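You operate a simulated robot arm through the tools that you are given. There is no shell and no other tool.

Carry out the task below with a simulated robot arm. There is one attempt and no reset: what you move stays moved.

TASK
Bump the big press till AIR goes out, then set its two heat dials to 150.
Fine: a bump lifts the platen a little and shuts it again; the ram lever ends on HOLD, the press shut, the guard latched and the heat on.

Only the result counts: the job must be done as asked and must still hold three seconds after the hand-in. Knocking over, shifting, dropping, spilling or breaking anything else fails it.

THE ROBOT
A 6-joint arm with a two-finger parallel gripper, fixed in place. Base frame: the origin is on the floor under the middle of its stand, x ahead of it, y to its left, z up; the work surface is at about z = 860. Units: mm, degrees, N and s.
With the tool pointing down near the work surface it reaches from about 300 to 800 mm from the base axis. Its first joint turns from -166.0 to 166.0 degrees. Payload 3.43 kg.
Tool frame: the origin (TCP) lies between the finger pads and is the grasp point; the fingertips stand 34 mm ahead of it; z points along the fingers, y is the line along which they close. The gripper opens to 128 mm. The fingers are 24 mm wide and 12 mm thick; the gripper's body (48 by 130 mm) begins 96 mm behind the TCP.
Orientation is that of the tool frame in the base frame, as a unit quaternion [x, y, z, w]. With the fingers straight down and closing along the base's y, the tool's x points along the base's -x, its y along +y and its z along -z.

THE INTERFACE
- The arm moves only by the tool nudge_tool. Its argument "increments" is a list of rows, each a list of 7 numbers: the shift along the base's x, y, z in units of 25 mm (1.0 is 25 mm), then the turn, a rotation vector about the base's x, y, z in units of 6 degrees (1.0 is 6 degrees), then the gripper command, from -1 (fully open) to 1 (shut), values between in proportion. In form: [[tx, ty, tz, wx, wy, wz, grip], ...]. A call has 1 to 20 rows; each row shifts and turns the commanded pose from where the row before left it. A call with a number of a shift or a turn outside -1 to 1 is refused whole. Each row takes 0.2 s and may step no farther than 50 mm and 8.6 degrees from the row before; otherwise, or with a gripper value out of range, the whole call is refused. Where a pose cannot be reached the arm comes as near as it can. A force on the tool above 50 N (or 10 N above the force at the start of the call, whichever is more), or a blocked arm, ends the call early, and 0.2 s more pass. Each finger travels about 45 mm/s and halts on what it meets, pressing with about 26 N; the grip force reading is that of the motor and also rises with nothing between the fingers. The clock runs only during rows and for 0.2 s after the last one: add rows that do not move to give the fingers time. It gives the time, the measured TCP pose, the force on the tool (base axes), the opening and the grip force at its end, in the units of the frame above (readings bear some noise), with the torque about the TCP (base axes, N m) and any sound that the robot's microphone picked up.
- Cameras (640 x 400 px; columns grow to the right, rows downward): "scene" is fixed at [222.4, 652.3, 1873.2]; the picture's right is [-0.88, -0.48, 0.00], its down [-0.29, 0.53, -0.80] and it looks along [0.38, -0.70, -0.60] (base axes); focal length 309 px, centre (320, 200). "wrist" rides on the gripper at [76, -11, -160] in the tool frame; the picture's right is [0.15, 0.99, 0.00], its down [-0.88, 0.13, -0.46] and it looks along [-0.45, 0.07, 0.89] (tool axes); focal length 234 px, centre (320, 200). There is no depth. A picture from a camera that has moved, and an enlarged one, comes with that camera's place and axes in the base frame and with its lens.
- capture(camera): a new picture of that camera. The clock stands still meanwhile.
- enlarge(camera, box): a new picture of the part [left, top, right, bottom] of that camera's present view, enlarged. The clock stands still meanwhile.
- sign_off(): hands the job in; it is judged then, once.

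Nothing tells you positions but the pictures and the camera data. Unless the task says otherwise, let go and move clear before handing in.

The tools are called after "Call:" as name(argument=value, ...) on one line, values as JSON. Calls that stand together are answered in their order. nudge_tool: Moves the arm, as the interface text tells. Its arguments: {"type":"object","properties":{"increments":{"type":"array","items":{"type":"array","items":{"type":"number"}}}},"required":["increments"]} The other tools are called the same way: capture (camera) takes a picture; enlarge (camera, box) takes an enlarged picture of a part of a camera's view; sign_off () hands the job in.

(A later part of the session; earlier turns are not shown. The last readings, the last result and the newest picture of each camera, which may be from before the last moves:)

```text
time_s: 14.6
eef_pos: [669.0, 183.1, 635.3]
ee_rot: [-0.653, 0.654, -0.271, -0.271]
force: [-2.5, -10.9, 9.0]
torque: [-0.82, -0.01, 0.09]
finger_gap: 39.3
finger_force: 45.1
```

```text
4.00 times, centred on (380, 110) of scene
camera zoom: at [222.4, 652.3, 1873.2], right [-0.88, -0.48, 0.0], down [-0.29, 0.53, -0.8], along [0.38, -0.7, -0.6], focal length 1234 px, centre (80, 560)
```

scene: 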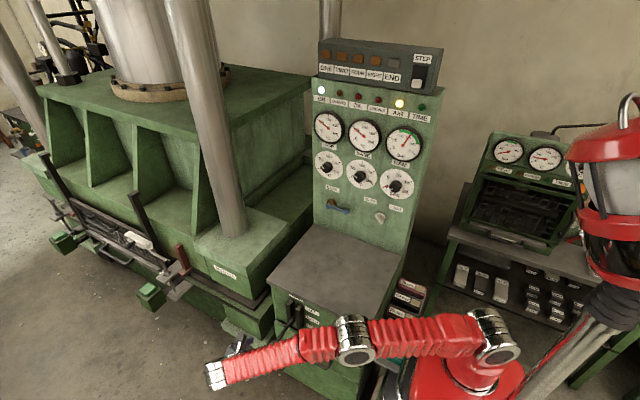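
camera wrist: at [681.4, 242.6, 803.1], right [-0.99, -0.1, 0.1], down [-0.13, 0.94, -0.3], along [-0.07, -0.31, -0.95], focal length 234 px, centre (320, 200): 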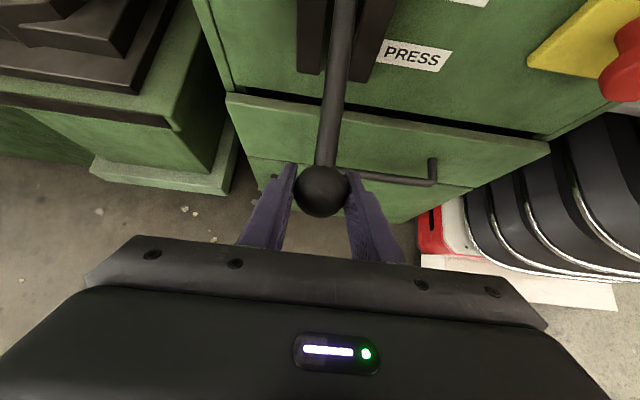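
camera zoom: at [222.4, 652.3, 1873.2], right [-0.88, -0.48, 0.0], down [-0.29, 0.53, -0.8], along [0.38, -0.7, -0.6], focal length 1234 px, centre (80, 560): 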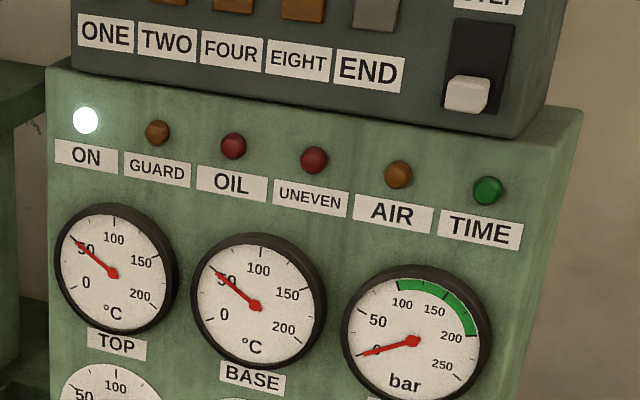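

Call:
nudge_tool(increments=[[0, 0, 0, 0, 0, 0, 0.6]])

Call:
enlarge(camera="scene", box=[160, 200, 240, 250])

Call:
enlarge(camera="scene", box=[300, 60, 460, 160])

```text
time_s: 15.0
eef_pos: [669.3, 182.4, 636.9]
ee_rot: [-0.653, 0.653, -0.271, -0.271]
force: [-3.2, -12.0, 9.4]
torque: [-0.73, 0.01, 0.02]
finger_gap: 39.6
finger_force: 45.0
```

```text
8.00 times, centred on (200, 225) of scene
camera zoom: at [222.4, 652.3, 1873.2], right [-0.88, -0.48, 0.0], down [-0.29, 0.53, -0.8], along [0.38, -0.7, -0.6], focal length 2468 px, centre (1280, 0)
```

zoom: 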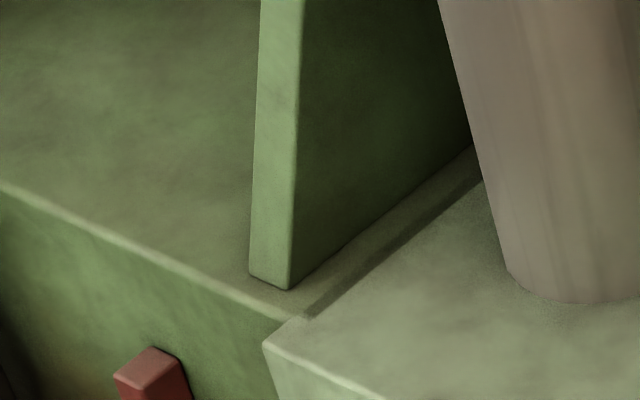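

```text
4.00 times, centred on (380, 110) of scene
camera zoom: at [222.4, 652.3, 1873.2], right [-0.88, -0.48, 0.0], down [-0.29, 0.53, -0.8], along [0.38, -0.7, -0.6], focal length 1234 px, centre (80, 560)
```

zoom: 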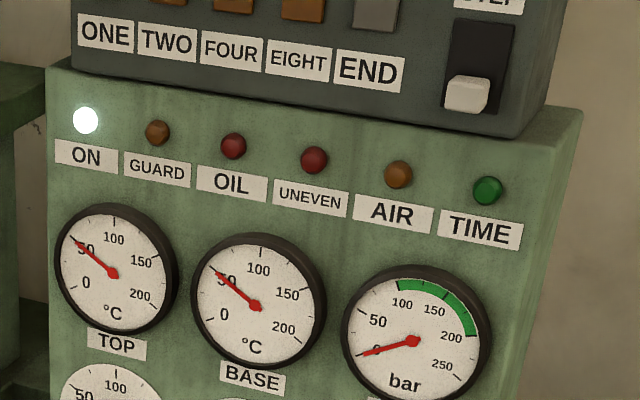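

Call:
nudge_tool(increments=[[0, 0, 0, 0, 0, 0, 0.6]])

Call:
enlarge(camera="scene", box=[300, 60, 460, 160])

```text
time_s: 15.4
eef_pos: [670.3, 183.0, 635.7]
ee_rot: [-0.653, 0.654, -0.27, -0.271]
force: [-1.3, -14.0, 8.4]
torque: [-0.58, 0.0, 0.0]
finger_gap: 39.3
finger_force: 44.9
```

```text
4.00 times, centred on (380, 110) of scene
camera zoom: at [222.4, 652.3, 1873.2], right [-0.88, -0.48, 0.0], down [-0.29, 0.53, -0.8], along [0.38, -0.7, -0.6], focal length 1234 px, centre (80, 560)
```

zoom: 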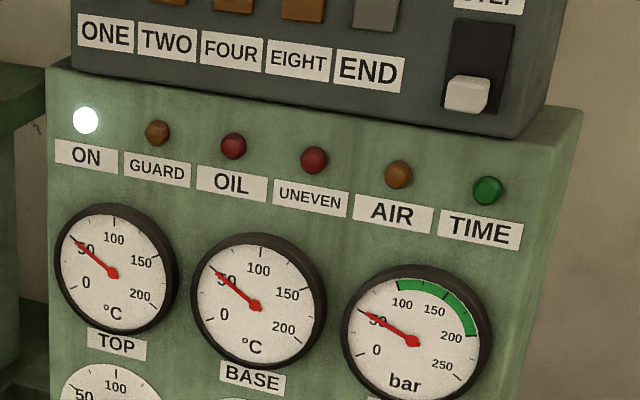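

Pressure is building (50 bar). One more short wait.

Call:
nudge_tool(increments=[[0, 0, 0, 0, 0, 0, 0.6]])

Call:
enlarge(camera="scene", box=[300, 60, 460, 160])

```text
time_s: 15.8
eef_pos: [670.5, 183.1, 636.8]
ee_rot: [-0.653, 0.654, -0.27, -0.27]
force: [-2.1, -14.8, 8.6]
torque: [-0.41, -0.08, -0.02]
finger_gap: 39.8
finger_force: 44.9
```

```text
4.00 times, centred on (380, 110) of scene
camera zoom: at [222.4, 652.3, 1873.2], right [-0.88, -0.48, 0.0], down [-0.29, 0.53, -0.8], along [0.38, -0.7, -0.6], focal length 1234 px, centre (80, 560)
```

zoom: 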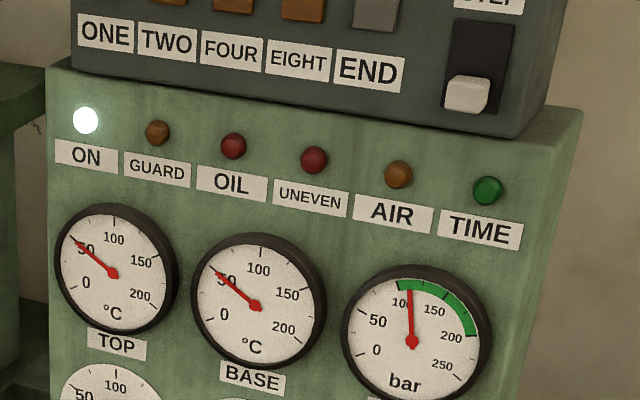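

RAM is about 115 bar, inside the green, and still rising. I'll bring the lever back to HOLD now.

Call:
nudge_tool(increments=[[0, 0.15, 0.85, 0, 0, 0, 0.6], [0, 0.12, 0.85, 0, 0, 0, 0.6], [0, 0.08, 0.8, 0, 0, 0, 0.6]])

Call:
enlarge(camera="scene", box=[300, 60, 460, 160])

Call:
enlarge(camera="scene", box=[160, 200, 240, 250])

Call:
capture(camera="wrist")

```text
time_s: 16.6
eef_pos: [669.2, 194.2, 698.1]
ee_rot: [0.654, -0.653, 0.27, 0.27]
force: [5.0, 1.0, -9.3]
torque: [1.16, -0.12, -0.11]
finger_gap: 39.5
finger_force: 44.5
```

```text
4.00 times, centred on (380, 110) of scene
camera zoom: at [222.4, 652.3, 1873.2], right [-0.88, -0.48, 0.0], down [-0.29, 0.53, -0.8], along [0.38, -0.7, -0.6], focal length 1234 px, centre (80, 560)
```

zoom: 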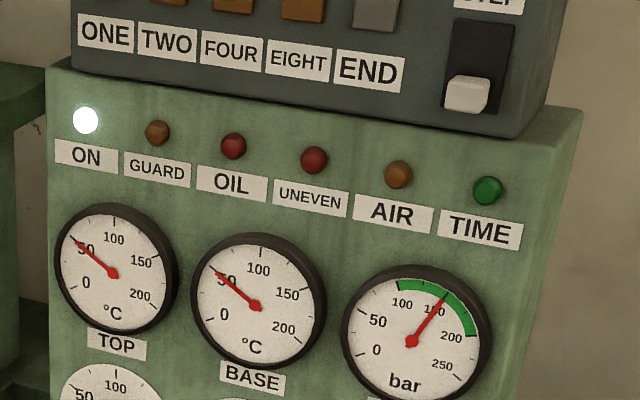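

```text
8.00 times, centred on (200, 225) of scene
camera zoom: at [222.4, 652.3, 1873.2], right [-0.88, -0.48, 0.0], down [-0.29, 0.53, -0.8], along [0.38, -0.7, -0.6], focal length 2468 px, centre (1280, 0)
```

zoom: 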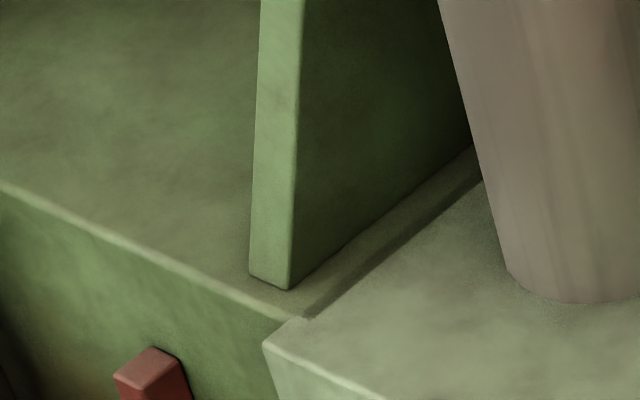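

```text
taken
camera wrist: at [681.2, 252.2, 865.1], right [-0.99, -0.1, 0.1], down [-0.13, 0.95, -0.3], along [-0.07, -0.31, -0.95], focal length 234 px, centre (320, 200)
```

wrist: 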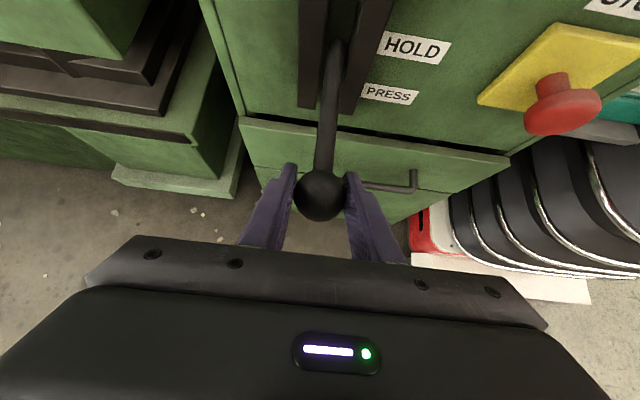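

RAM is back at 150 bar on HOLD with AIR dark. AIR might only have blinked off while the pressure was down, so I'll wait a couple of seconds and see whether it relights.

Call:
nudge_tool(increments=[[0, 0, 0, 0, 0, 0, 0.6], [0, 0, 0, 0, 0, 0, 0.6], [0, 0, 0, 0, 0, 0, 0.6], [0, 0, 0, 0, 0, 0, 0.6], [0, 0, 0, 0, 0, 0, 0.6]])

Call:
enlarge(camera="scene", box=[300, 60, 460, 160])

```text
time_s: 17.8
eef_pos: [669.5, 193.5, 699.5]
ee_rot: [-0.653, 0.654, -0.27, -0.27]
force: [9.7, 1.3, -6.4]
torque: [0.62, 0.05, 0.0]
finger_gap: 39.2
finger_force: 45.7
```

```text
4.00 times, centred on (380, 110) of scene
camera zoom: at [222.4, 652.3, 1873.2], right [-0.88, -0.48, 0.0], down [-0.29, 0.53, -0.8], along [0.38, -0.7, -0.6], focal length 1234 px, centre (80, 560)
```

zoom: 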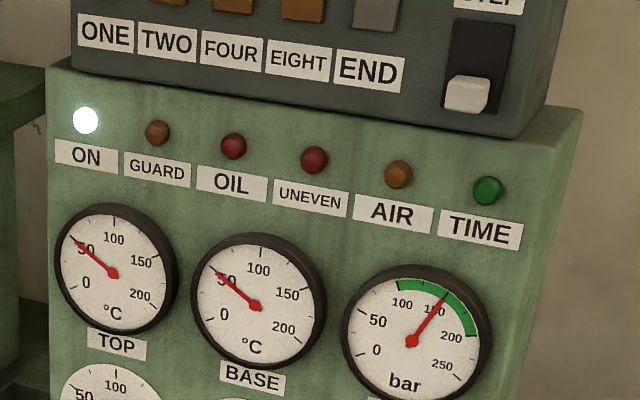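

Call:
nudge_tool(increments=[[0, 0, 0, 0, 0, 0, 0.6], [0, 0, 0, 0, 0, 0, 0.6], [0, 0, 0, 0, 0, 0, 0.6], [0, 0, 0, 0, 0, 0, 0.6], [0, 0, 0, 0, 0, 0, 0.6], [0, 0, 0, 0, 0, 0, 0.6], [0, 0, 0, 0, 0, 0, 0.6], [0, 0, 0, 0, 0, 0, 0.6], [0, 0, 0, 0, 0, 0, 0.6], [0, 0, 0, 0, 0, 0, 0.6]])

Call:
enlarge(camera="scene", box=[300, 60, 460, 160])

```text
time_s: 20.0
eef_pos: [669.9, 193.0, 698.9]
ee_rot: [0.654, -0.654, 0.27, 0.269]
force: [13.5, 4.8, 1.5]
torque: [-0.41, 0.0, 0.0]
finger_gap: 39.3
finger_force: 45.5
```

```text
4.00 times, centred on (380, 110) of scene
camera zoom: at [222.4, 652.3, 1873.2], right [-0.88, -0.48, 0.0], down [-0.29, 0.53, -0.8], along [0.38, -0.7, -0.6], focal length 1234 px, centre (80, 560)
```

zoom: 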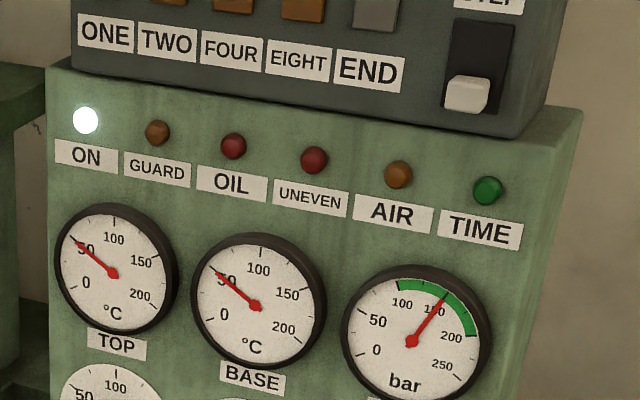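

AIR stays dark with the press shut at 150 bar on HOLD. I'll release the lever, back off and confirm that the lever and lamp stay put.

Call:
nudge_tool(increments=[[0, 0, 0, 0, 0, 0, 0], [0, 0, 0, 0, 0, 0, -0.5], [0, 0, 0, 0, 0, 0, -1], [0, 0, 0, 0, 0, 0, -1], [0, 0, 0, 0, 0, 0, -1], [0, 0, 0, 0, 0, 0, -1], [0, 0.6, 0.6, 0, 0, 0, -1], [0, 0.7, 0.7, 0, 0, 0, -1], [0, 0.7, 0.7, 0, 0, 0, -1], [0, 0.7, 0.7, 0, 0, 0, -1], [0, 0.7, 0.7, 0, 0, 0, -1]])

Call:
capture(camera="wrist")

Call:
enlarge(camera="scene", box=[300, 60, 460, 160])

```text
time_s: 22.4
eef_pos: [668.5, 279.2, 784.3]
ee_rot: [-0.653, 0.654, -0.27, -0.27]
force: [0.0, 0.2, -0.5]
torque: [-0.01, 0.02, 0.0]
finger_gap: 128.0
finger_force: 0.1
```

```text
taken
camera wrist: at [681.2, 337.4, 950.8], right [-0.99, -0.1, 0.1], down [-0.13, 0.95, -0.3], along [-0.07, -0.31, -0.95], focal length 234 px, centre (320, 200)
```

wrist: 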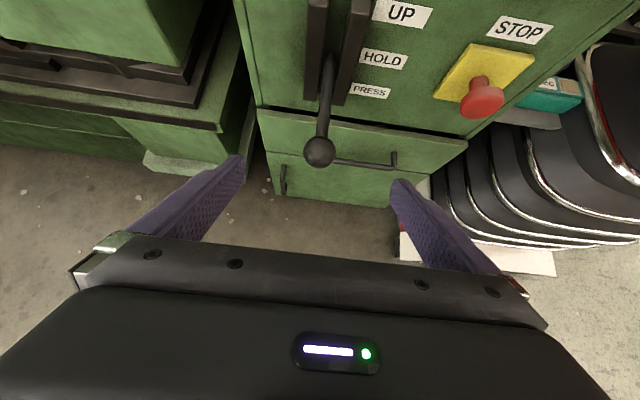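

```text
4.00 times, centred on (380, 110) of scene
camera zoom: at [222.4, 652.3, 1873.2], right [-0.88, -0.48, 0.0], down [-0.29, 0.53, -0.8], along [0.38, -0.7, -0.6], focal length 1234 px, centre (80, 560)
```

zoom: 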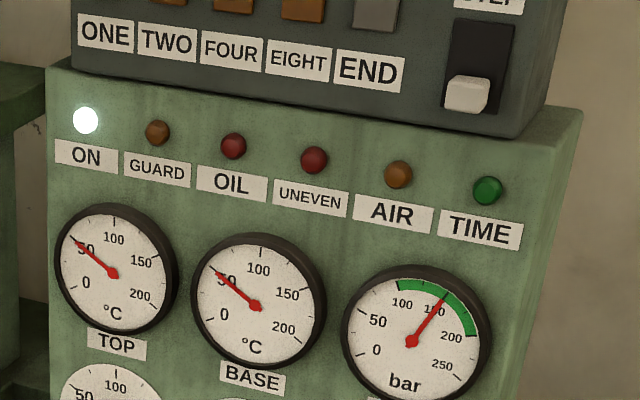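

The lever sits on HOLD and AIR is out. I'll now go back up to the panel to face the BASE dial, keeping well clear of the worktop.

Call:
nudge_tool(increments=[[-0.213, -0.9, 0.958, -0.417, 0, 0, -1], [-0.213, -0.9, 0.958, -0.417, 0, 0, -1], [-0.213, -0.9, 0.958, -0.417, 0, 0, -1], [-0.213, -0.9, 0.958, -0.417, 0, 0, -1], [-0.213, -0.9, 0.958, -0.417, 0, 0, -1], [-0.213, -0.9, 0.958, -0.417, 0, 0, -1], [-0.213, -0.9, 0.958, -0.417, 0, 0, -1], [-0.213, -0.9, 0.958, -0.417, 0, 0, -1], [-0.213, -0.9, 0.958, -0.417, 0, 0, -1], [-0.213, -0.9, 0.958, -0.417, 0, 0, -1], [-0.213, -0.9, 0.958, -0.417, 0, 0, -1], [-0.213, -0.9, 0.958, -0.417, 0, 0, -1], [-0.213, -0.9, 0.958, -0.417, 0, 0, -1], [-0.213, -0.9, 0.958, -0.417, 0, 0, -1], [-0.213, -0.9, 0.958, -0.417, 0, 0, -1], [-0.213, -0.9, 0.958, -0.417, 0, 0, -1], [-0.213, -0.9, 0.958, -0.417, 0, 0, -1], [-0.213, -0.9, 0.958, -0.417, 0, 0, -1]])

Call:
capture(camera="wrist")

Call:
capture(camera="scene")

```text
time_s: 26.2
eef_pos: [574.2, -128.2, 1214.1]
ee_rot: [0.5, -0.5, 0.5, 0.5]
force: [0.1, 0.0, -0.1]
torque: [-0.02, 0.02, -0.03]
finger_gap: 128.3
finger_force: 0.1
```

```text
taken
camera wrist: at [585.8, 31.9, 1289.7], right [-0.99, 0.0, 0.15], down [-0.13, 0.46, -0.88], along [-0.07, -0.89, -0.45], focal length 234 px, centre (320, 200)
```

wrist: 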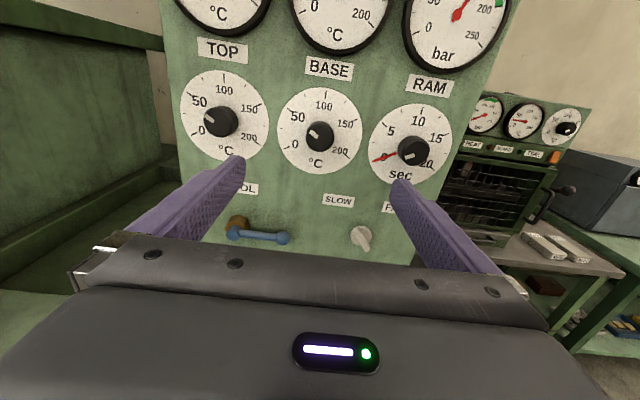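

```text
taken
```

scene: 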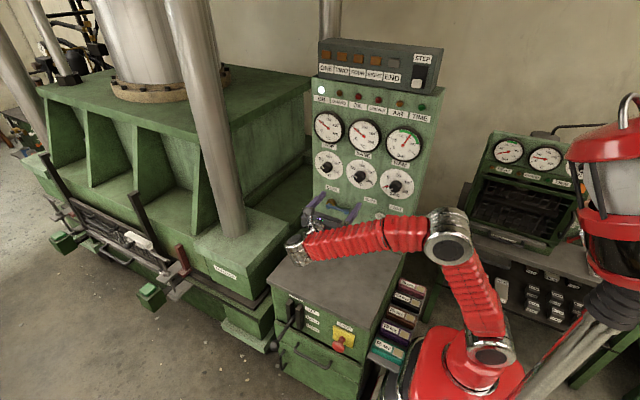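

Call:
enlarge(camera="wrist", box=[170, 60, 370, 185])

Call:
enlarge(camera="scene", box=[300, 70, 460, 170])

```text
3.20 times, centred on (270, 122) of wrist
camera zoom: at [585.8, 31.9, 1289.7], right [-0.99, 0.0, 0.15], down [-0.13, 0.46, -0.88], along [-0.07, -0.89, -0.45], focal length 749 px, centre (480, 448)
```

zoom: 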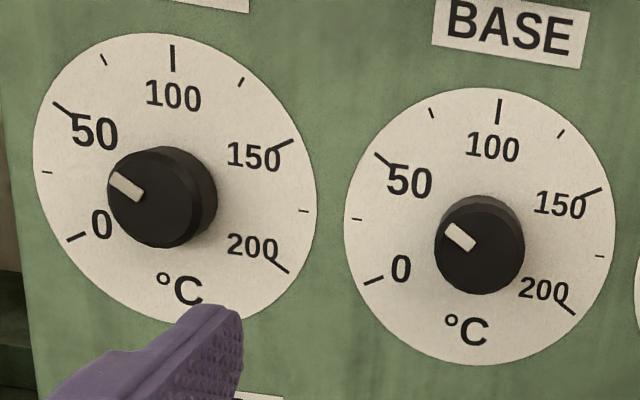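

```text
4.00 times, centred on (380, 120) of scene
camera zoom: at [222.4, 652.3, 1873.2], right [-0.88, -0.48, 0.0], down [-0.29, 0.53, -0.8], along [0.38, -0.7, -0.6], focal length 1234 px, centre (80, 520)
```

zoom: 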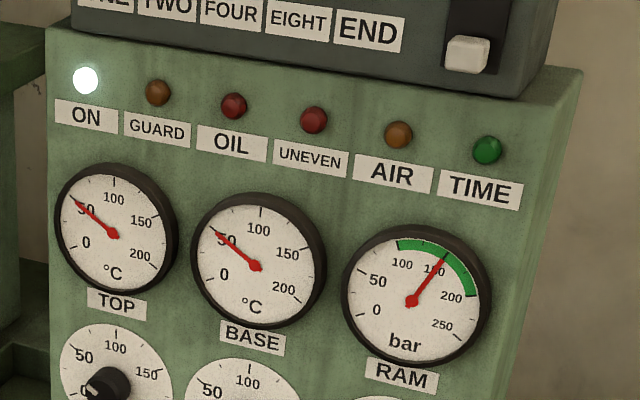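

BASE's knob is about 40 mm wide with its axis near (575, 1217), its mark at 50, and it must turn about 120° clockwise. I'll pre-roll the hand 60° counter-clockwise so one grip can make most of the turn, and part-close the fingers.

Call:
nudge_tool(increments=[[0, 0, 0, 0, 1, 0, -0.4], [0, 0, 0, 0, 1, 0, -0.4], [0, 0, 0, 0, 1, 0, -0.4], [0, 0, 0, 0, 1, 0, -0.4], [0, 0, 0, 0, 1, 0, -0.4], [0, 0, 0, 0, 1, 0, -0.4], [0, 0, 0, 0, 1, 0, -0.4], [0, 0, 0, 0, 1, 0, -0.4], [0, 0, 0, 0, 1, 0, -0.4], [0, 0, 0, 0, 1, 0, -0.4], [0, 0, 0, 0, 0, 0, -0.4]])

Call:
capture(camera="wrist")

Call:
capture(camera="scene")

```text
time_s: 28.6
eef_pos: [574.0, -127.5, 1212.8]
ee_rot: [0.683, -0.183, 0.182, 0.683]
force: [-0.5, 0.5, 0.1]
torque: [0.0, -0.04, -0.01]
finger_gap: 89.7
finger_force: 0.1
```

```text
taken
camera wrist: at [645.9, 32.5, 1242.0], right [-0.37, 0.0, 0.93], down [-0.83, 0.46, -0.33], along [-0.43, -0.89, -0.17], focal length 234 px, centre (320, 200)
```

wrist: 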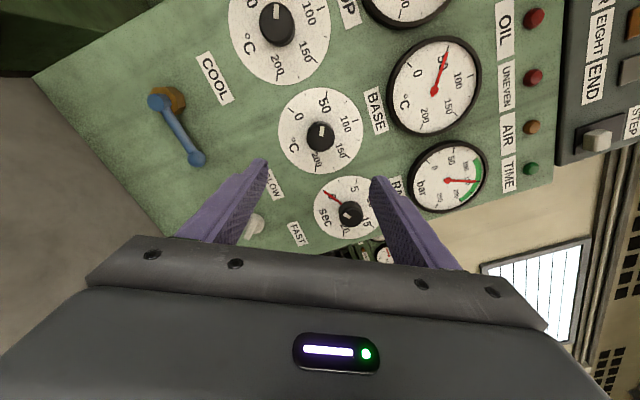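

```text
taken
```

scene: 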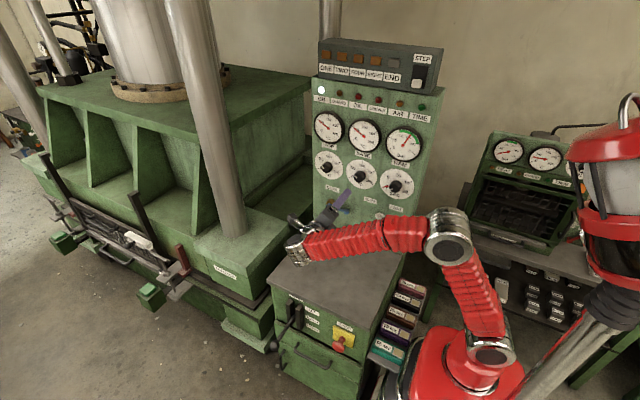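

Call:
enlarge(camera="wrist", box=[260, 80, 380, 180])

```text
4.00 times, centred on (320, 130) of wrist
camera zoom: at [645.9, 32.5, 1242.0], right [-0.37, 0.0, 0.93], down [-0.83, 0.46, -0.33], along [-0.43, -0.89, -0.17], focal length 937 px, centre (320, 480)
```

zoom: 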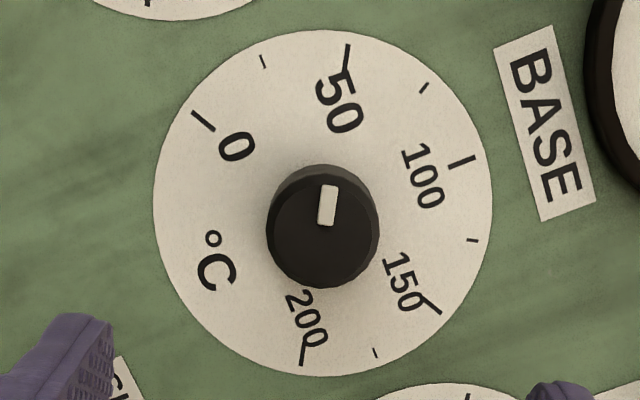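

The knob lines up with the tool axis within a millimetre or two. I'll advance most of the way and look again.

Call:
nudge_tool(increments=[[0.03, -0.84, 0.08, 0, 0, 0, -0.4], [0, -0.84, 0, 0, 0, 0, -0.4], [0, -0.84, 0, 0, 0, 0, -0.4], [0, -0.84, 0, 0, 0, 0, -0.4], [0, -0.84, 0, 0, 0, 0, -0.4], [0, -0.84, 0, 0, 0, 0, -0.4], [0, -0.6, 0, 0, 0, 0, -0.4]])

Call:
capture(camera="wrist")

Call:
capture(camera="scene")

```text
time_s: 30.2
eef_pos: [574.2, -268.6, 1215.4]
ee_rot: [0.684, -0.183, 0.183, 0.682]
force: [-0.2, -0.1, -0.3]
torque: [0.01, 0.01, -0.01]
finger_gap: 89.7
finger_force: 0.1
```

```text
taken
camera wrist: at [646.4, -109.0, 1244.0], right [-0.37, 0.0, 0.93], down [-0.83, 0.46, -0.33], along [-0.43, -0.89, -0.17], focal length 234 px, centre (320, 200)
```

wrist: 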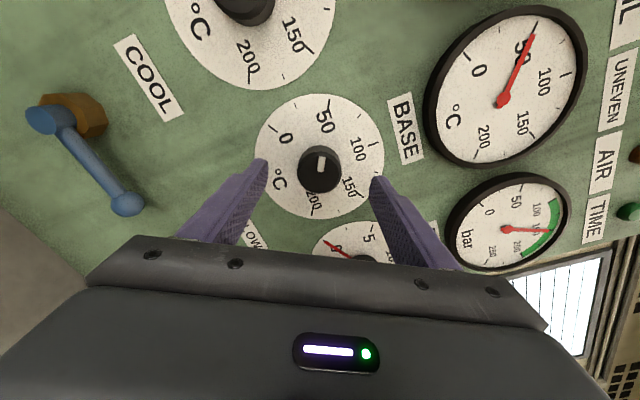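

```text
taken
```

scene: 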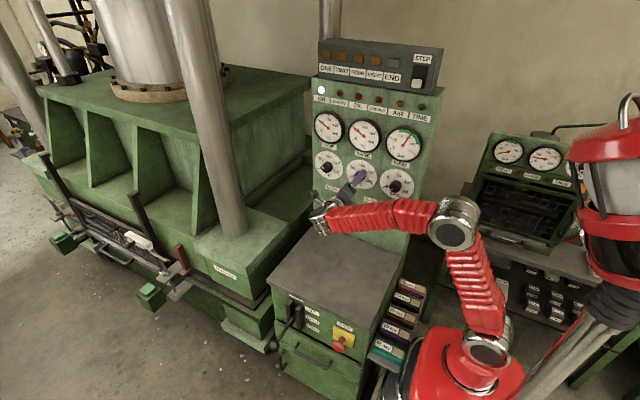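

Call:
enlarge(camera="wrist", box=[240, 90, 400, 230])

```text
2.86 times, centred on (320, 160) of wrist
camera zoom: at [646.4, -109.0, 1244.0], right [-0.37, 0.0, 0.93], down [-0.83, 0.46, -0.33], along [-0.43, -0.89, -0.17], focal length 669 px, centre (320, 314)
```

zoom: 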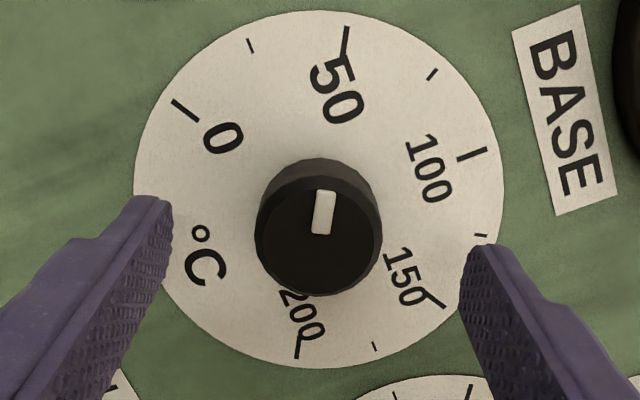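

Dial plane is near y=-336 and the knob front near y=-311. I'll advance the last 26 mm so the fingertips straddle the knob, then close.

Call:
nudge_tool(increments=[[0, -0.52, 0, 0, 0, 0, -0.4], [0, -0.52, 0, 0, 0, 0, -0.4], [0, 0, 0, 0, 0, 0, -0.2], [0, 0, 0, 0, 0, 0, 0.6], [0, 0, 0, 0, 0, 0, 0.6], [0, 0, 0, 0, 0, 0, 0.6], [0, 0, 0, 0, 0, 0, 0.6]])

Call:
capture(camera="wrist")

```text
time_s: 31.8
eef_pos: [575.1, -294.5, 1215.3]
ee_rot: [0.684, -0.183, 0.181, 0.683]
force: [2.2, -2.2, -4.2]
torque: [-0.04, 0.01, 0.35]
finger_gap: 41.5
finger_force: 45.3
```

```text
taken
camera wrist: at [646.9, -134.4, 1243.8], right [-0.37, 0.0, 0.93], down [-0.83, 0.46, -0.33], along [-0.42, -0.89, -0.17], focal length 234 px, centre (320, 200)
```

wrist: 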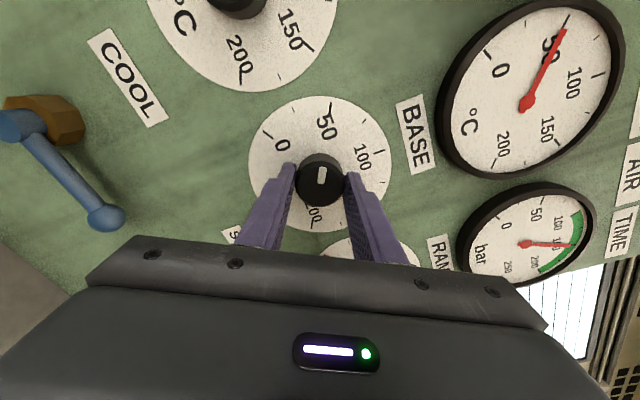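

The knob is gripped at 41.5 mm. I'll turn it clockwise 60° first and check that it follows.

Call:
nudge_tool(increments=[[0, 0, 0, 0, -1, 0, 0.6], [0, 0, 0, 0, -1, 0, 0.6], [0, 0, 0, 0, -1, 0, 0.6], [0, 0, 0, 0, -1, 0, 0.6], [0, 0, 0, 0, -1, 0, 0.6], [0, 0, 0, 0, -1, 0, 0.6], [0, 0, 0, 0, -1, 0, 0.6], [0, 0, 0, 0, -1, 0, 0.6], [0, 0, 0, 0, -1, 0, 0.6], [0, 0, 0, 0, -1, 0, 0.6]])

Call:
capture(camera="wrist")

Call:
enlarge(camera="scene", box=[300, 70, 460, 170])

```text
time_s: 34.0
eef_pos: [575.4, -295.3, 1215.8]
ee_rot: [-0.5, 0.5, -0.5, -0.5]
force: [-12.7, 15.2, -14.4]
torque: [0.29, -0.01, -0.53]
finger_gap: 41.5
finger_force: 44.5
```

```text
taken
camera wrist: at [586.2, -134.5, 1292.0], right [-0.99, 0.0, 0.15], down [-0.13, 0.46, -0.88], along [-0.07, -0.89, -0.45], focal length 234 px, centre (320, 200)
```

wrist: 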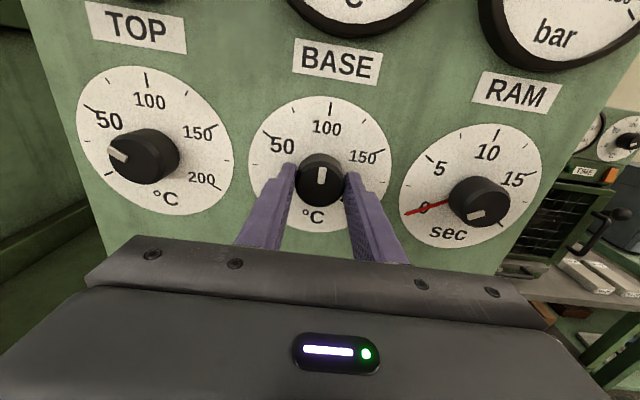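

```text
4.00 times, centred on (380, 120) of scene
camera zoom: at [222.4, 652.3, 1873.2], right [-0.88, -0.48, 0.0], down [-0.29, 0.53, -0.8], along [0.38, -0.7, -0.6], focal length 1234 px, centre (80, 520)
```

zoom: 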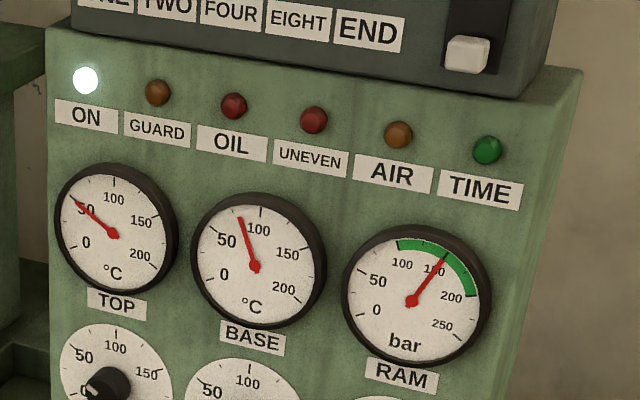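

The knob follows cleanly, but BASE's temperature is already climbing (about 77) while TOP is at 50. There is an UNEVEN lamp, so I'll keep the two close by stepping the dials alternately. First I'll turn BASE back to about 75.

Call:
nudge_tool(increments=[[0, 0, 0, 0, 1, 0, 0.6], [0, 0, 0, 0, 1, 0, 0.6], [0, 0, 0, 0, 1, 0, 0.6], [0, 0, 0, 0, 1, 0, 0.6], [0, 0, 0, 0, 1, 0, 0.6]])

Call:
capture(camera="wrist")

Call:
enlarge(camera="scene", box=[300, 70, 460, 170])

```text
time_s: 35.2
eef_pos: [574.9, -293.9, 1216.1]
ee_rot: [0.613, -0.353, 0.352, 0.612]
force: [-10.1, 12.4, -17.0]
torque: [0.68, -0.04, -0.49]
finger_gap: 41.3
finger_force: 45.1
```

```text
taken
camera wrist: at [623.2, -134.5, 1276.1], right [-0.78, 0.0, 0.62], down [-0.55, 0.46, -0.7], along [-0.28, -0.89, -0.36], focal length 234 px, centre (320, 200)
```

wrist: 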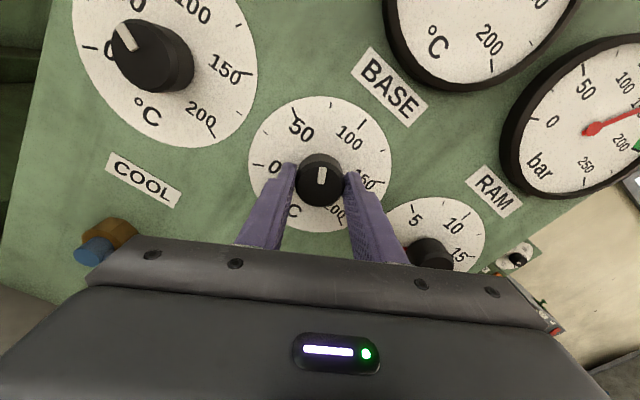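

```text
4.00 times, centred on (380, 120) of scene
camera zoom: at [222.4, 652.3, 1873.2], right [-0.88, -0.48, 0.0], down [-0.29, 0.53, -0.8], along [0.38, -0.7, -0.6], focal length 1234 px, centre (80, 520)
```

zoom: 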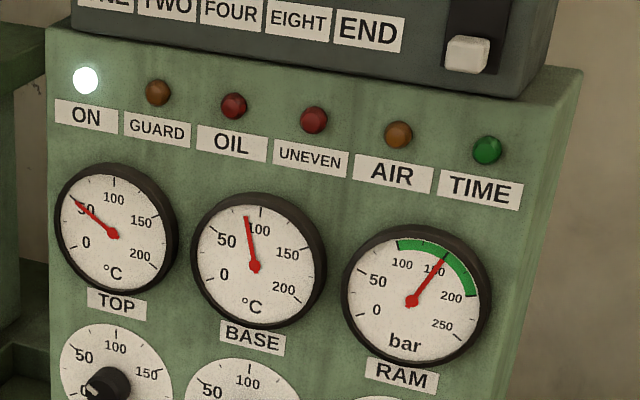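

BASE is near its 75 mark and UNEVEN is still dark. I'll let go, back off 60 mm, and move across to the TOP dial.

Call:
nudge_tool(increments=[[0, 0, 0, 0, 0, 0, 0], [0, 0, 0, 0, 0, 0, -0.4], [0, 0, 0, 0, 0, 0, -0.4], [0, 0, 0, 0, 0, 0, -0.4], [0, 0.9, 0, 0, 0, 0, -0.4], [0, 0.9, 0, 0, 0, 0, -0.4], [0, 0.6, 0, 0, 0, 0, -0.4], [0.96, 0, 0, 0, 0, 0, -0.4], [0.96, 0, 0, 0, 0, 0, -0.4], [0.96, 0, 0, 0, 0, 0, -0.4], [0.96, 0, 0, 0, 0, 0, -0.4], [0.96, 0, 0, 0, 0, 0, -0.4], [0.96, 0, 0, 0, 0, 0, -0.4]])

Call:
capture(camera="wrist")

Call:
enlarge(camera="scene", box=[300, 70, 460, 170])

```text
time_s: 38.0
eef_pos: [720.2, -234.2, 1216.6]
ee_rot: [0.612, -0.355, 0.353, 0.612]
force: [0.5, 0.0, 0.8]
torque: [0.03, -0.01, 0.04]
finger_gap: 89.5
finger_force: 0.0
```

```text
taken
camera wrist: at [767.8, -74.8, 1276.8], right [-0.78, 0.0, 0.62], down [-0.55, 0.46, -0.7], along [-0.28, -0.89, -0.36], focal length 234 px, centre (320, 200)
```

wrist: 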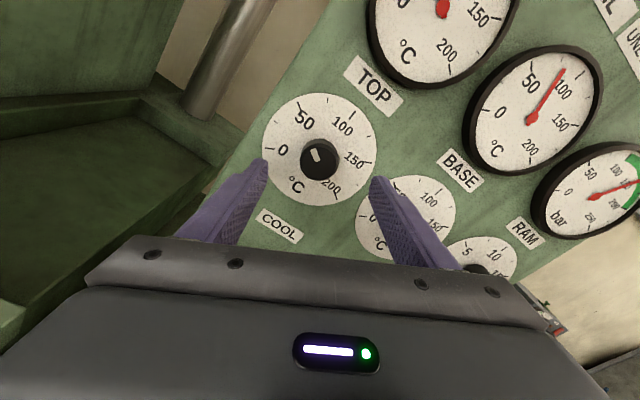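

```text
4.00 times, centred on (380, 120) of scene
camera zoom: at [222.4, 652.3, 1873.2], right [-0.88, -0.48, 0.0], down [-0.29, 0.53, -0.8], along [0.38, -0.7, -0.6], focal length 1234 px, centre (80, 520)
```

zoom: 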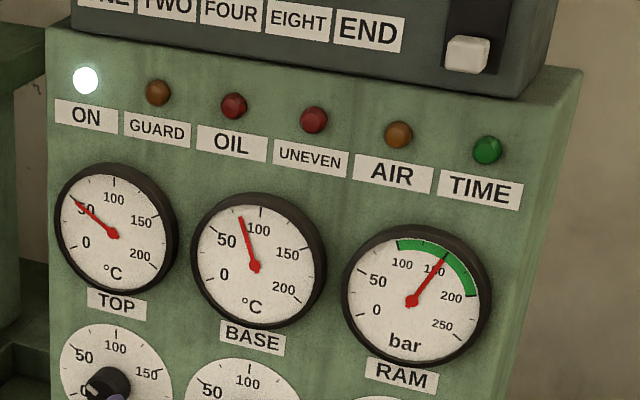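

Call:
enlarge(camera="wrist", box=[240, 80, 400, 220])

```text
2.86 times, centred on (320, 150) of wrist
camera zoom: at [767.8, -74.8, 1276.8], right [-0.78, 0.0, 0.62], down [-0.55, 0.46, -0.7], along [-0.28, -0.89, -0.36], focal length 669 px, centre (320, 343)
```

zoom: 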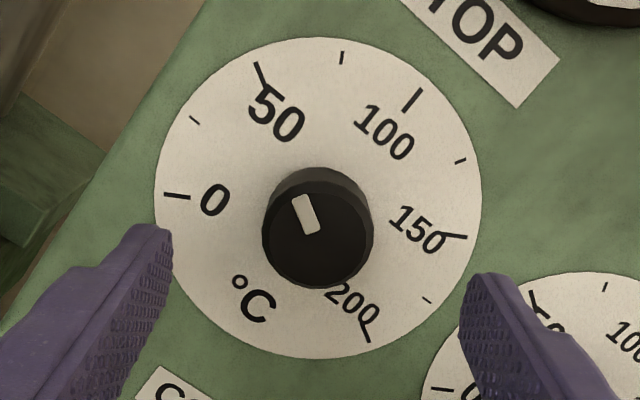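

TOP's knob is centred on the tool axis. I'll advance, grip, and turn it clockwise 60° to about 100.

Call:
nudge_tool(increments=[[0.02, -0.81, -0.02, 0, 0, 0, -0.4], [0, -0.81, 0, 0, 0, 0, -0.4], [0, -0.81, 0, 0, 0, 0, -0.4], [0, 0, 0, 0, 0, 0, 0], [0, 0, 0, 0, 0, 0, 0.6], [0, 0, 0, 0, 0, 0, 0.6], [0, 0, 0, 0, 0, 0, 0.6], [0, 0, 0, 0, 0, 0, 0.6]])

Call:
nudge_tool(increments=[[0, 0, 0, 0, -1, 0, 0.6], [0, 0, 0, 0, -1, 0, 0.6], [0, 0, 0, 0, -1, 0, 0.6], [0, 0, 0, 0, -1, 0, 0.6], [0, 0, 0, 0, -1, 0, 0.6], [0, 0, 0, 0, -1, 0, 0.6], [0, 0, 0, 0, -1, 0, 0.6], [0, 0, 0, 0, -1, 0, 0.6], [0, 0, 0, 0, -1, 0, 0.6], [0, 0, 0, 0, -1, 0, 0.6]])

Call:
capture(camera="wrist")

Call:
enlarge(camera="scene", box=[300, 70, 460, 170])

```text
time_s: 39.8
eef_pos: [720.1, -294.9, 1215.9]
ee_rot: [0.612, -0.354, 0.353, 0.612]
force: [3.2, -2.9, -0.3]
torque: [0.0, 0.02, 0.2]
finger_gap: 41.7
finger_force: 45.0
```

```text
time_s: 42.0
eef_pos: [718.0, -295.5, 1216.0]
ee_rot: [-0.352, 0.613, -0.612, -0.353]
force: [-6.2, -4.5, 3.0]
torque: [0.08, 0.03, -0.08]
finger_gap: 41.3
finger_force: 45.6
```

```text
taken
camera wrist: at [691.4, -135.5, 1287.3], right [-0.93, 0.0, -0.37], down [0.33, 0.46, -0.83], along [0.17, -0.89, -0.42], focal length 234 px, centre (320, 200)
```

wrist: 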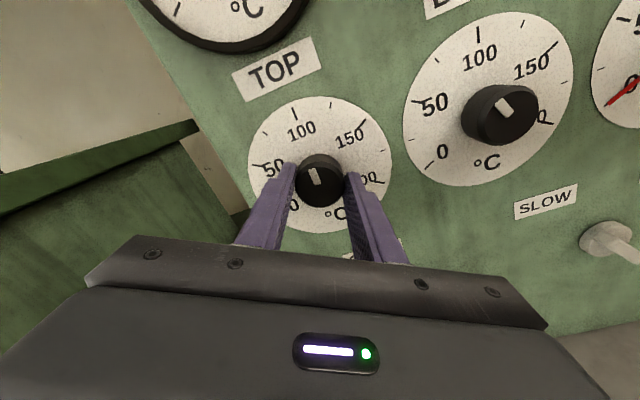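

```text
4.00 times, centred on (380, 120) of scene
camera zoom: at [222.4, 652.3, 1873.2], right [-0.88, -0.48, 0.0], down [-0.29, 0.53, -0.8], along [0.38, -0.7, -0.6], focal length 1234 px, centre (80, 520)
```

zoom: 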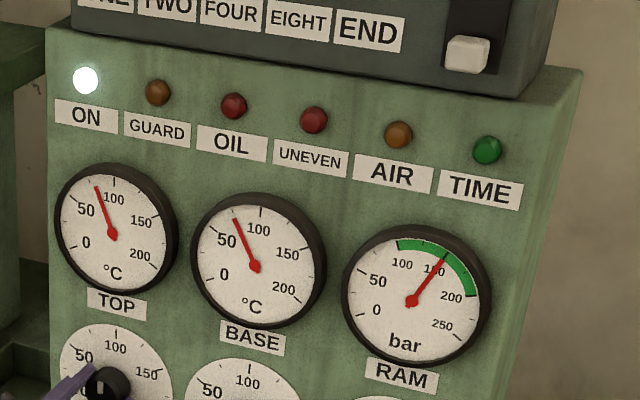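

TOP is going to 100 and UNEVEN remains dark. Next I'll release, move back to BASE while rolling the hand back 60°, and view it.

Call:
nudge_tool(increments=[[0, 0, 0, 0, 0, 0, 0], [0, 0, 0, 0, 0, 0, -0.4], [0, 0, 0, 0, 0, 0, -0.4], [0, 0, 0, 0, 0, 0, -0.4], [0, 0.9, 0, 0, 0, 0, -0.4], [0, 0.9, 0, 0, 0, 0, -0.4], [0, 0.6, 0, 0, 0, 0, -0.4], [-0.58, 0, 0, 0, 1, 0, -0.4], [-0.58, 0, 0, 0, 1, 0, -0.4], [-0.58, 0, 0, 0, 1, 0, -0.4], [-0.58, 0, 0, 0, 1, 0, -0.4], [-0.58, 0, 0, 0, 1, 0, -0.4], [-0.58, 0, 0, 0, 1, 0, -0.4], [-0.58, 0, 0, 0, 1, 0, -0.4], [-0.58, 0, 0, 0, 1, 0, -0.4], [-0.58, 0, 0, 0, 1, 0, -0.4], [-0.58, 0, 0, 0, 1, 0, -0.4]])

Call:
capture(camera="wrist")

Call:
enlarge(camera="scene", box=[300, 70, 460, 170])

Call:
enlarge(camera="wrist", box=[240, 80, 400, 220])

```text
time_s: 45.6
eef_pos: [574.6, -235.2, 1215.3]
ee_rot: [0.613, -0.353, 0.353, 0.612]
force: [-0.1, -0.7, -0.4]
torque: [-0.01, 0.02, 0.0]
finger_gap: 89.7
finger_force: 0.0
```

```text
taken
camera wrist: at [622.9, -75.5, 1275.5], right [-0.78, 0.0, 0.62], down [-0.55, 0.46, -0.7], along [-0.28, -0.89, -0.36], focal length 234 px, centre (320, 200)
```

wrist: 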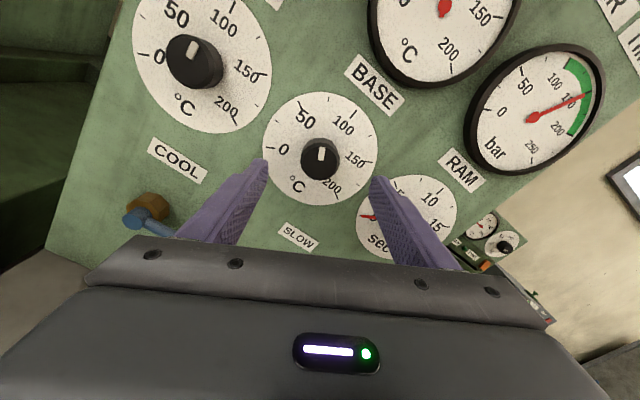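

```text
4.00 times, centred on (380, 120) of scene
camera zoom: at [222.4, 652.3, 1873.2], right [-0.88, -0.48, 0.0], down [-0.29, 0.53, -0.8], along [0.38, -0.7, -0.6], focal length 1234 px, centre (80, 520)
```

zoom: 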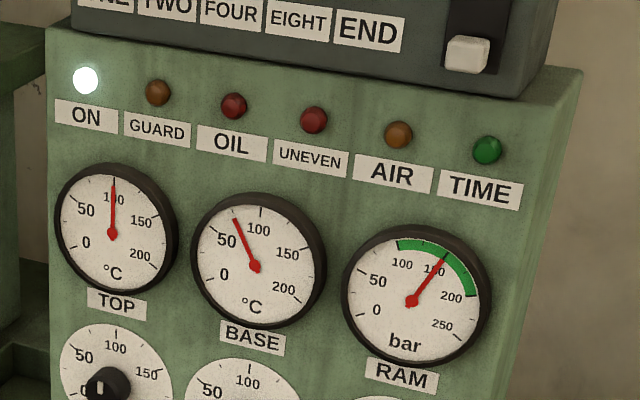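

```text
2.86 times, centred on (320, 150) of wrist
camera zoom: at [622.9, -75.5, 1275.5], right [-0.78, 0.0, 0.62], down [-0.55, 0.46, -0.7], along [-0.28, -0.89, -0.36], focal length 669 px, centre (320, 343)
```

zoom: 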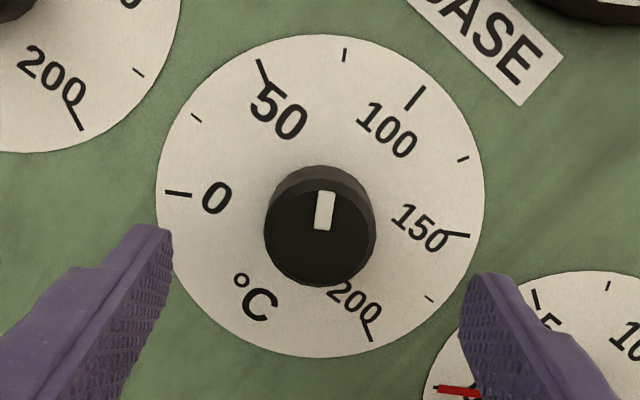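

TOP reads about 100 and BASE about 75. I'll grip BASE again and turn it another 60° clockwise to about 125.

Call:
nudge_tool(increments=[[0, -0.8, 0, 0, 0, 0, -0.4], [0, -0.8, 0, 0, 0, 0, -0.4], [0, -0.8, 0, 0, 0, 0, -0.4], [0, 0, 0, 0, 0, 0, 0], [0, 0, 0, 0, 0, 0, 0.6], [0, 0, 0, 0, 0, 0, 0.6], [0, 0, 0, 0, 0, 0, 0.6], [0, 0, 0, 0, 0, 0, 0.6]])

Call:
nudge_tool(increments=[[0, 0, 0, 0, -1, 0, 0.6], [0, 0, 0, 0, -1, 0, 0.6], [0, 0, 0, 0, -1, 0, 0.6], [0, 0, 0, 0, -1, 0, 0.6], [0, 0, 0, 0, -1, 0, 0.6], [0, 0, 0, 0, -1, 0, 0.6], [0, 0, 0, 0, -1, 0, 0.6], [0, 0, 0, 0, -1, 0, 0.6], [0, 0, 0, 0, -1, 0, 0.6], [0, 0, 0, 0, -1, 0, 0.6]])

Call:
capture(camera="wrist")

Call:
enlarge(camera="scene", box=[300, 70, 460, 170])

```text
time_s: 47.4
eef_pos: [575.2, -295.7, 1216.7]
ee_rot: [0.612, -0.354, 0.353, 0.612]
force: [-0.1, -1.0, -1.0]
torque: [-0.14, -0.02, 0.07]
finger_gap: 41.6
finger_force: 44.7
```

```text
time_s: 49.6
eef_pos: [574.2, -293.8, 1215.7]
ee_rot: [0.353, -0.613, 0.613, 0.352]
force: [-4.7, 12.7, -7.1]
torque: [0.59, 0.04, 0.1]
finger_gap: 41.2
finger_force: 45.3
```

```text
taken
camera wrist: at [546.3, -135.0, 1286.8], right [-0.93, 0.0, -0.37], down [0.33, 0.46, -0.83], along [0.17, -0.89, -0.42], focal length 234 px, centre (320, 200)
```

wrist: 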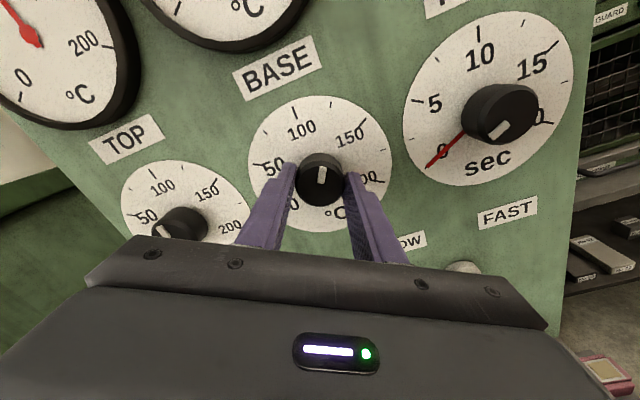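

```text
4.00 times, centred on (380, 120) of scene
camera zoom: at [222.4, 652.3, 1873.2], right [-0.88, -0.48, 0.0], down [-0.29, 0.53, -0.8], along [0.38, -0.7, -0.6], focal length 1234 px, centre (80, 520)
```

zoom: 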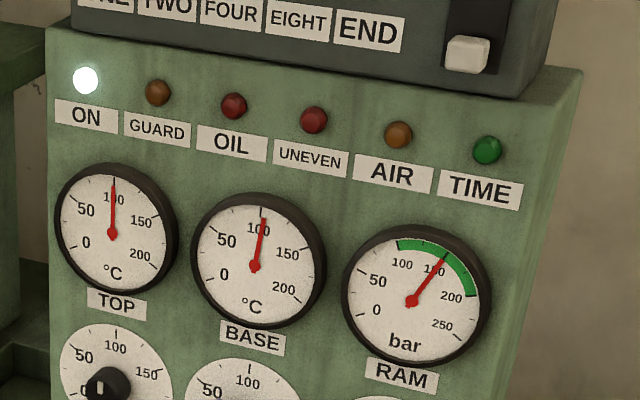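

BASE is heading for 125. Now back to TOP with the hand rolled back, and a close look before gripping.

Call:
nudge_tool(increments=[[0, 0, 0, 0, 0, 0, 0], [0, 0, 0, 0, 0, 0, -0.4], [0, 0, 0, 0, 0, 0, -0.4], [0, 0, 0, 0, 0, 0, -0.4], [0, 0.9, 0, 0, 0, 0, -0.4], [0, 0.9, 0, 0, 0, 0, -0.4], [0, 0.6, 0, 0, 0, 0, -0.4], [0.58, 0, 0, 0, 1, 0, -0.4], [0.58, 0, 0, 0, 1, 0, -0.4], [0.58, 0, 0, 0, 1, 0, -0.4], [0.58, 0, 0, 0, 1, 0, -0.4], [0.58, 0, 0, 0, 1, 0, -0.4], [0.58, 0, 0, 0, 1, 0, -0.4], [0.58, 0, 0, 0, 1, 0, -0.4], [0.58, 0, 0, 0, 1, 0, -0.4], [0.58, 0, 0, 0, 1, 0, -0.4], [0.58, 0, 0, 0, 1, 0, -0.4]])

Call:
enlarge(camera="wrist", box=[240, 80, 400, 220])

Call:
enlarge(camera="scene", box=[300, 70, 460, 170])

```text
time_s: 53.2
eef_pos: [719.9, -235.9, 1214.3]
ee_rot: [0.613, -0.352, 0.352, 0.613]
force: [0.6, 0.2, -0.1]
torque: [-0.02, 0.01, 0.02]
finger_gap: 89.5
finger_force: 0.0
```

```text
2.86 times, centred on (320, 150) of wrist
camera zoom: at [768.0, -75.8, 1275.2], right [-0.78, 0.0, 0.62], down [-0.55, 0.46, -0.7], along [-0.28, -0.89, -0.36], focal length 669 px, centre (320, 343)
```

zoom: 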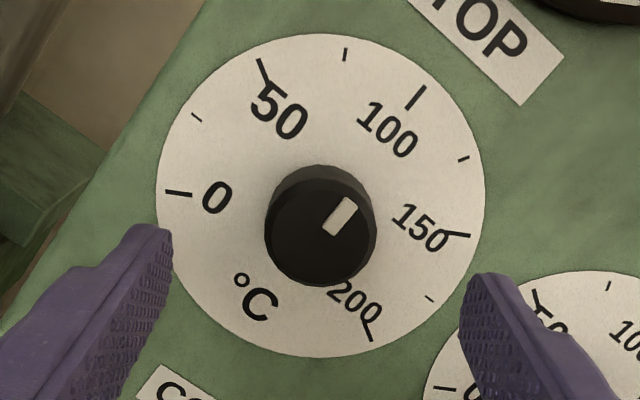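

```text
4.00 times, centred on (380, 120) of scene
camera zoom: at [222.4, 652.3, 1873.2], right [-0.88, -0.48, 0.0], down [-0.29, 0.53, -0.8], along [0.38, -0.7, -0.6], focal length 1234 px, centre (80, 520)
```

zoom: 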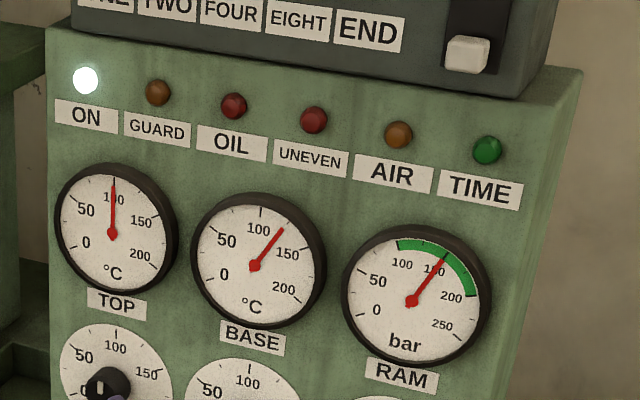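

Call:
enlarge(camera="wrist", box=[260, 90, 380, 165])

Call:
enlarge(camera="wrist", box=[260, 135, 380, 210])

```text
5.33 times, centred on (320, 128) of wrist
camera zoom: at [768.0, -75.8, 1275.2], right [-0.78, 0.0, 0.62], down [-0.55, 0.46, -0.7], along [-0.28, -0.89, -0.36], focal length 1249 px, centre (320, 587)
```

zoom: 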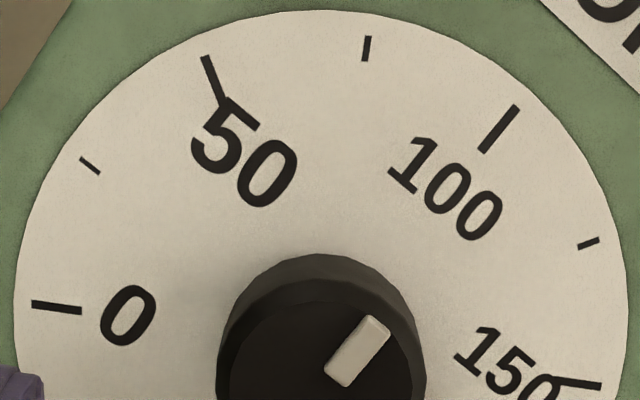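

```text
5.33 times, centred on (320, 172) of wrist
camera zoom: at [768.0, -75.8, 1275.2], right [-0.78, 0.0, 0.62], down [-0.55, 0.46, -0.7], along [-0.28, -0.89, -0.36], focal length 1249 px, centre (320, 347)
```

zoom: 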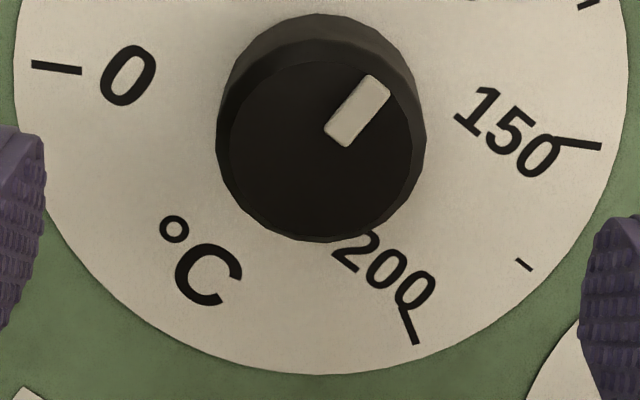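

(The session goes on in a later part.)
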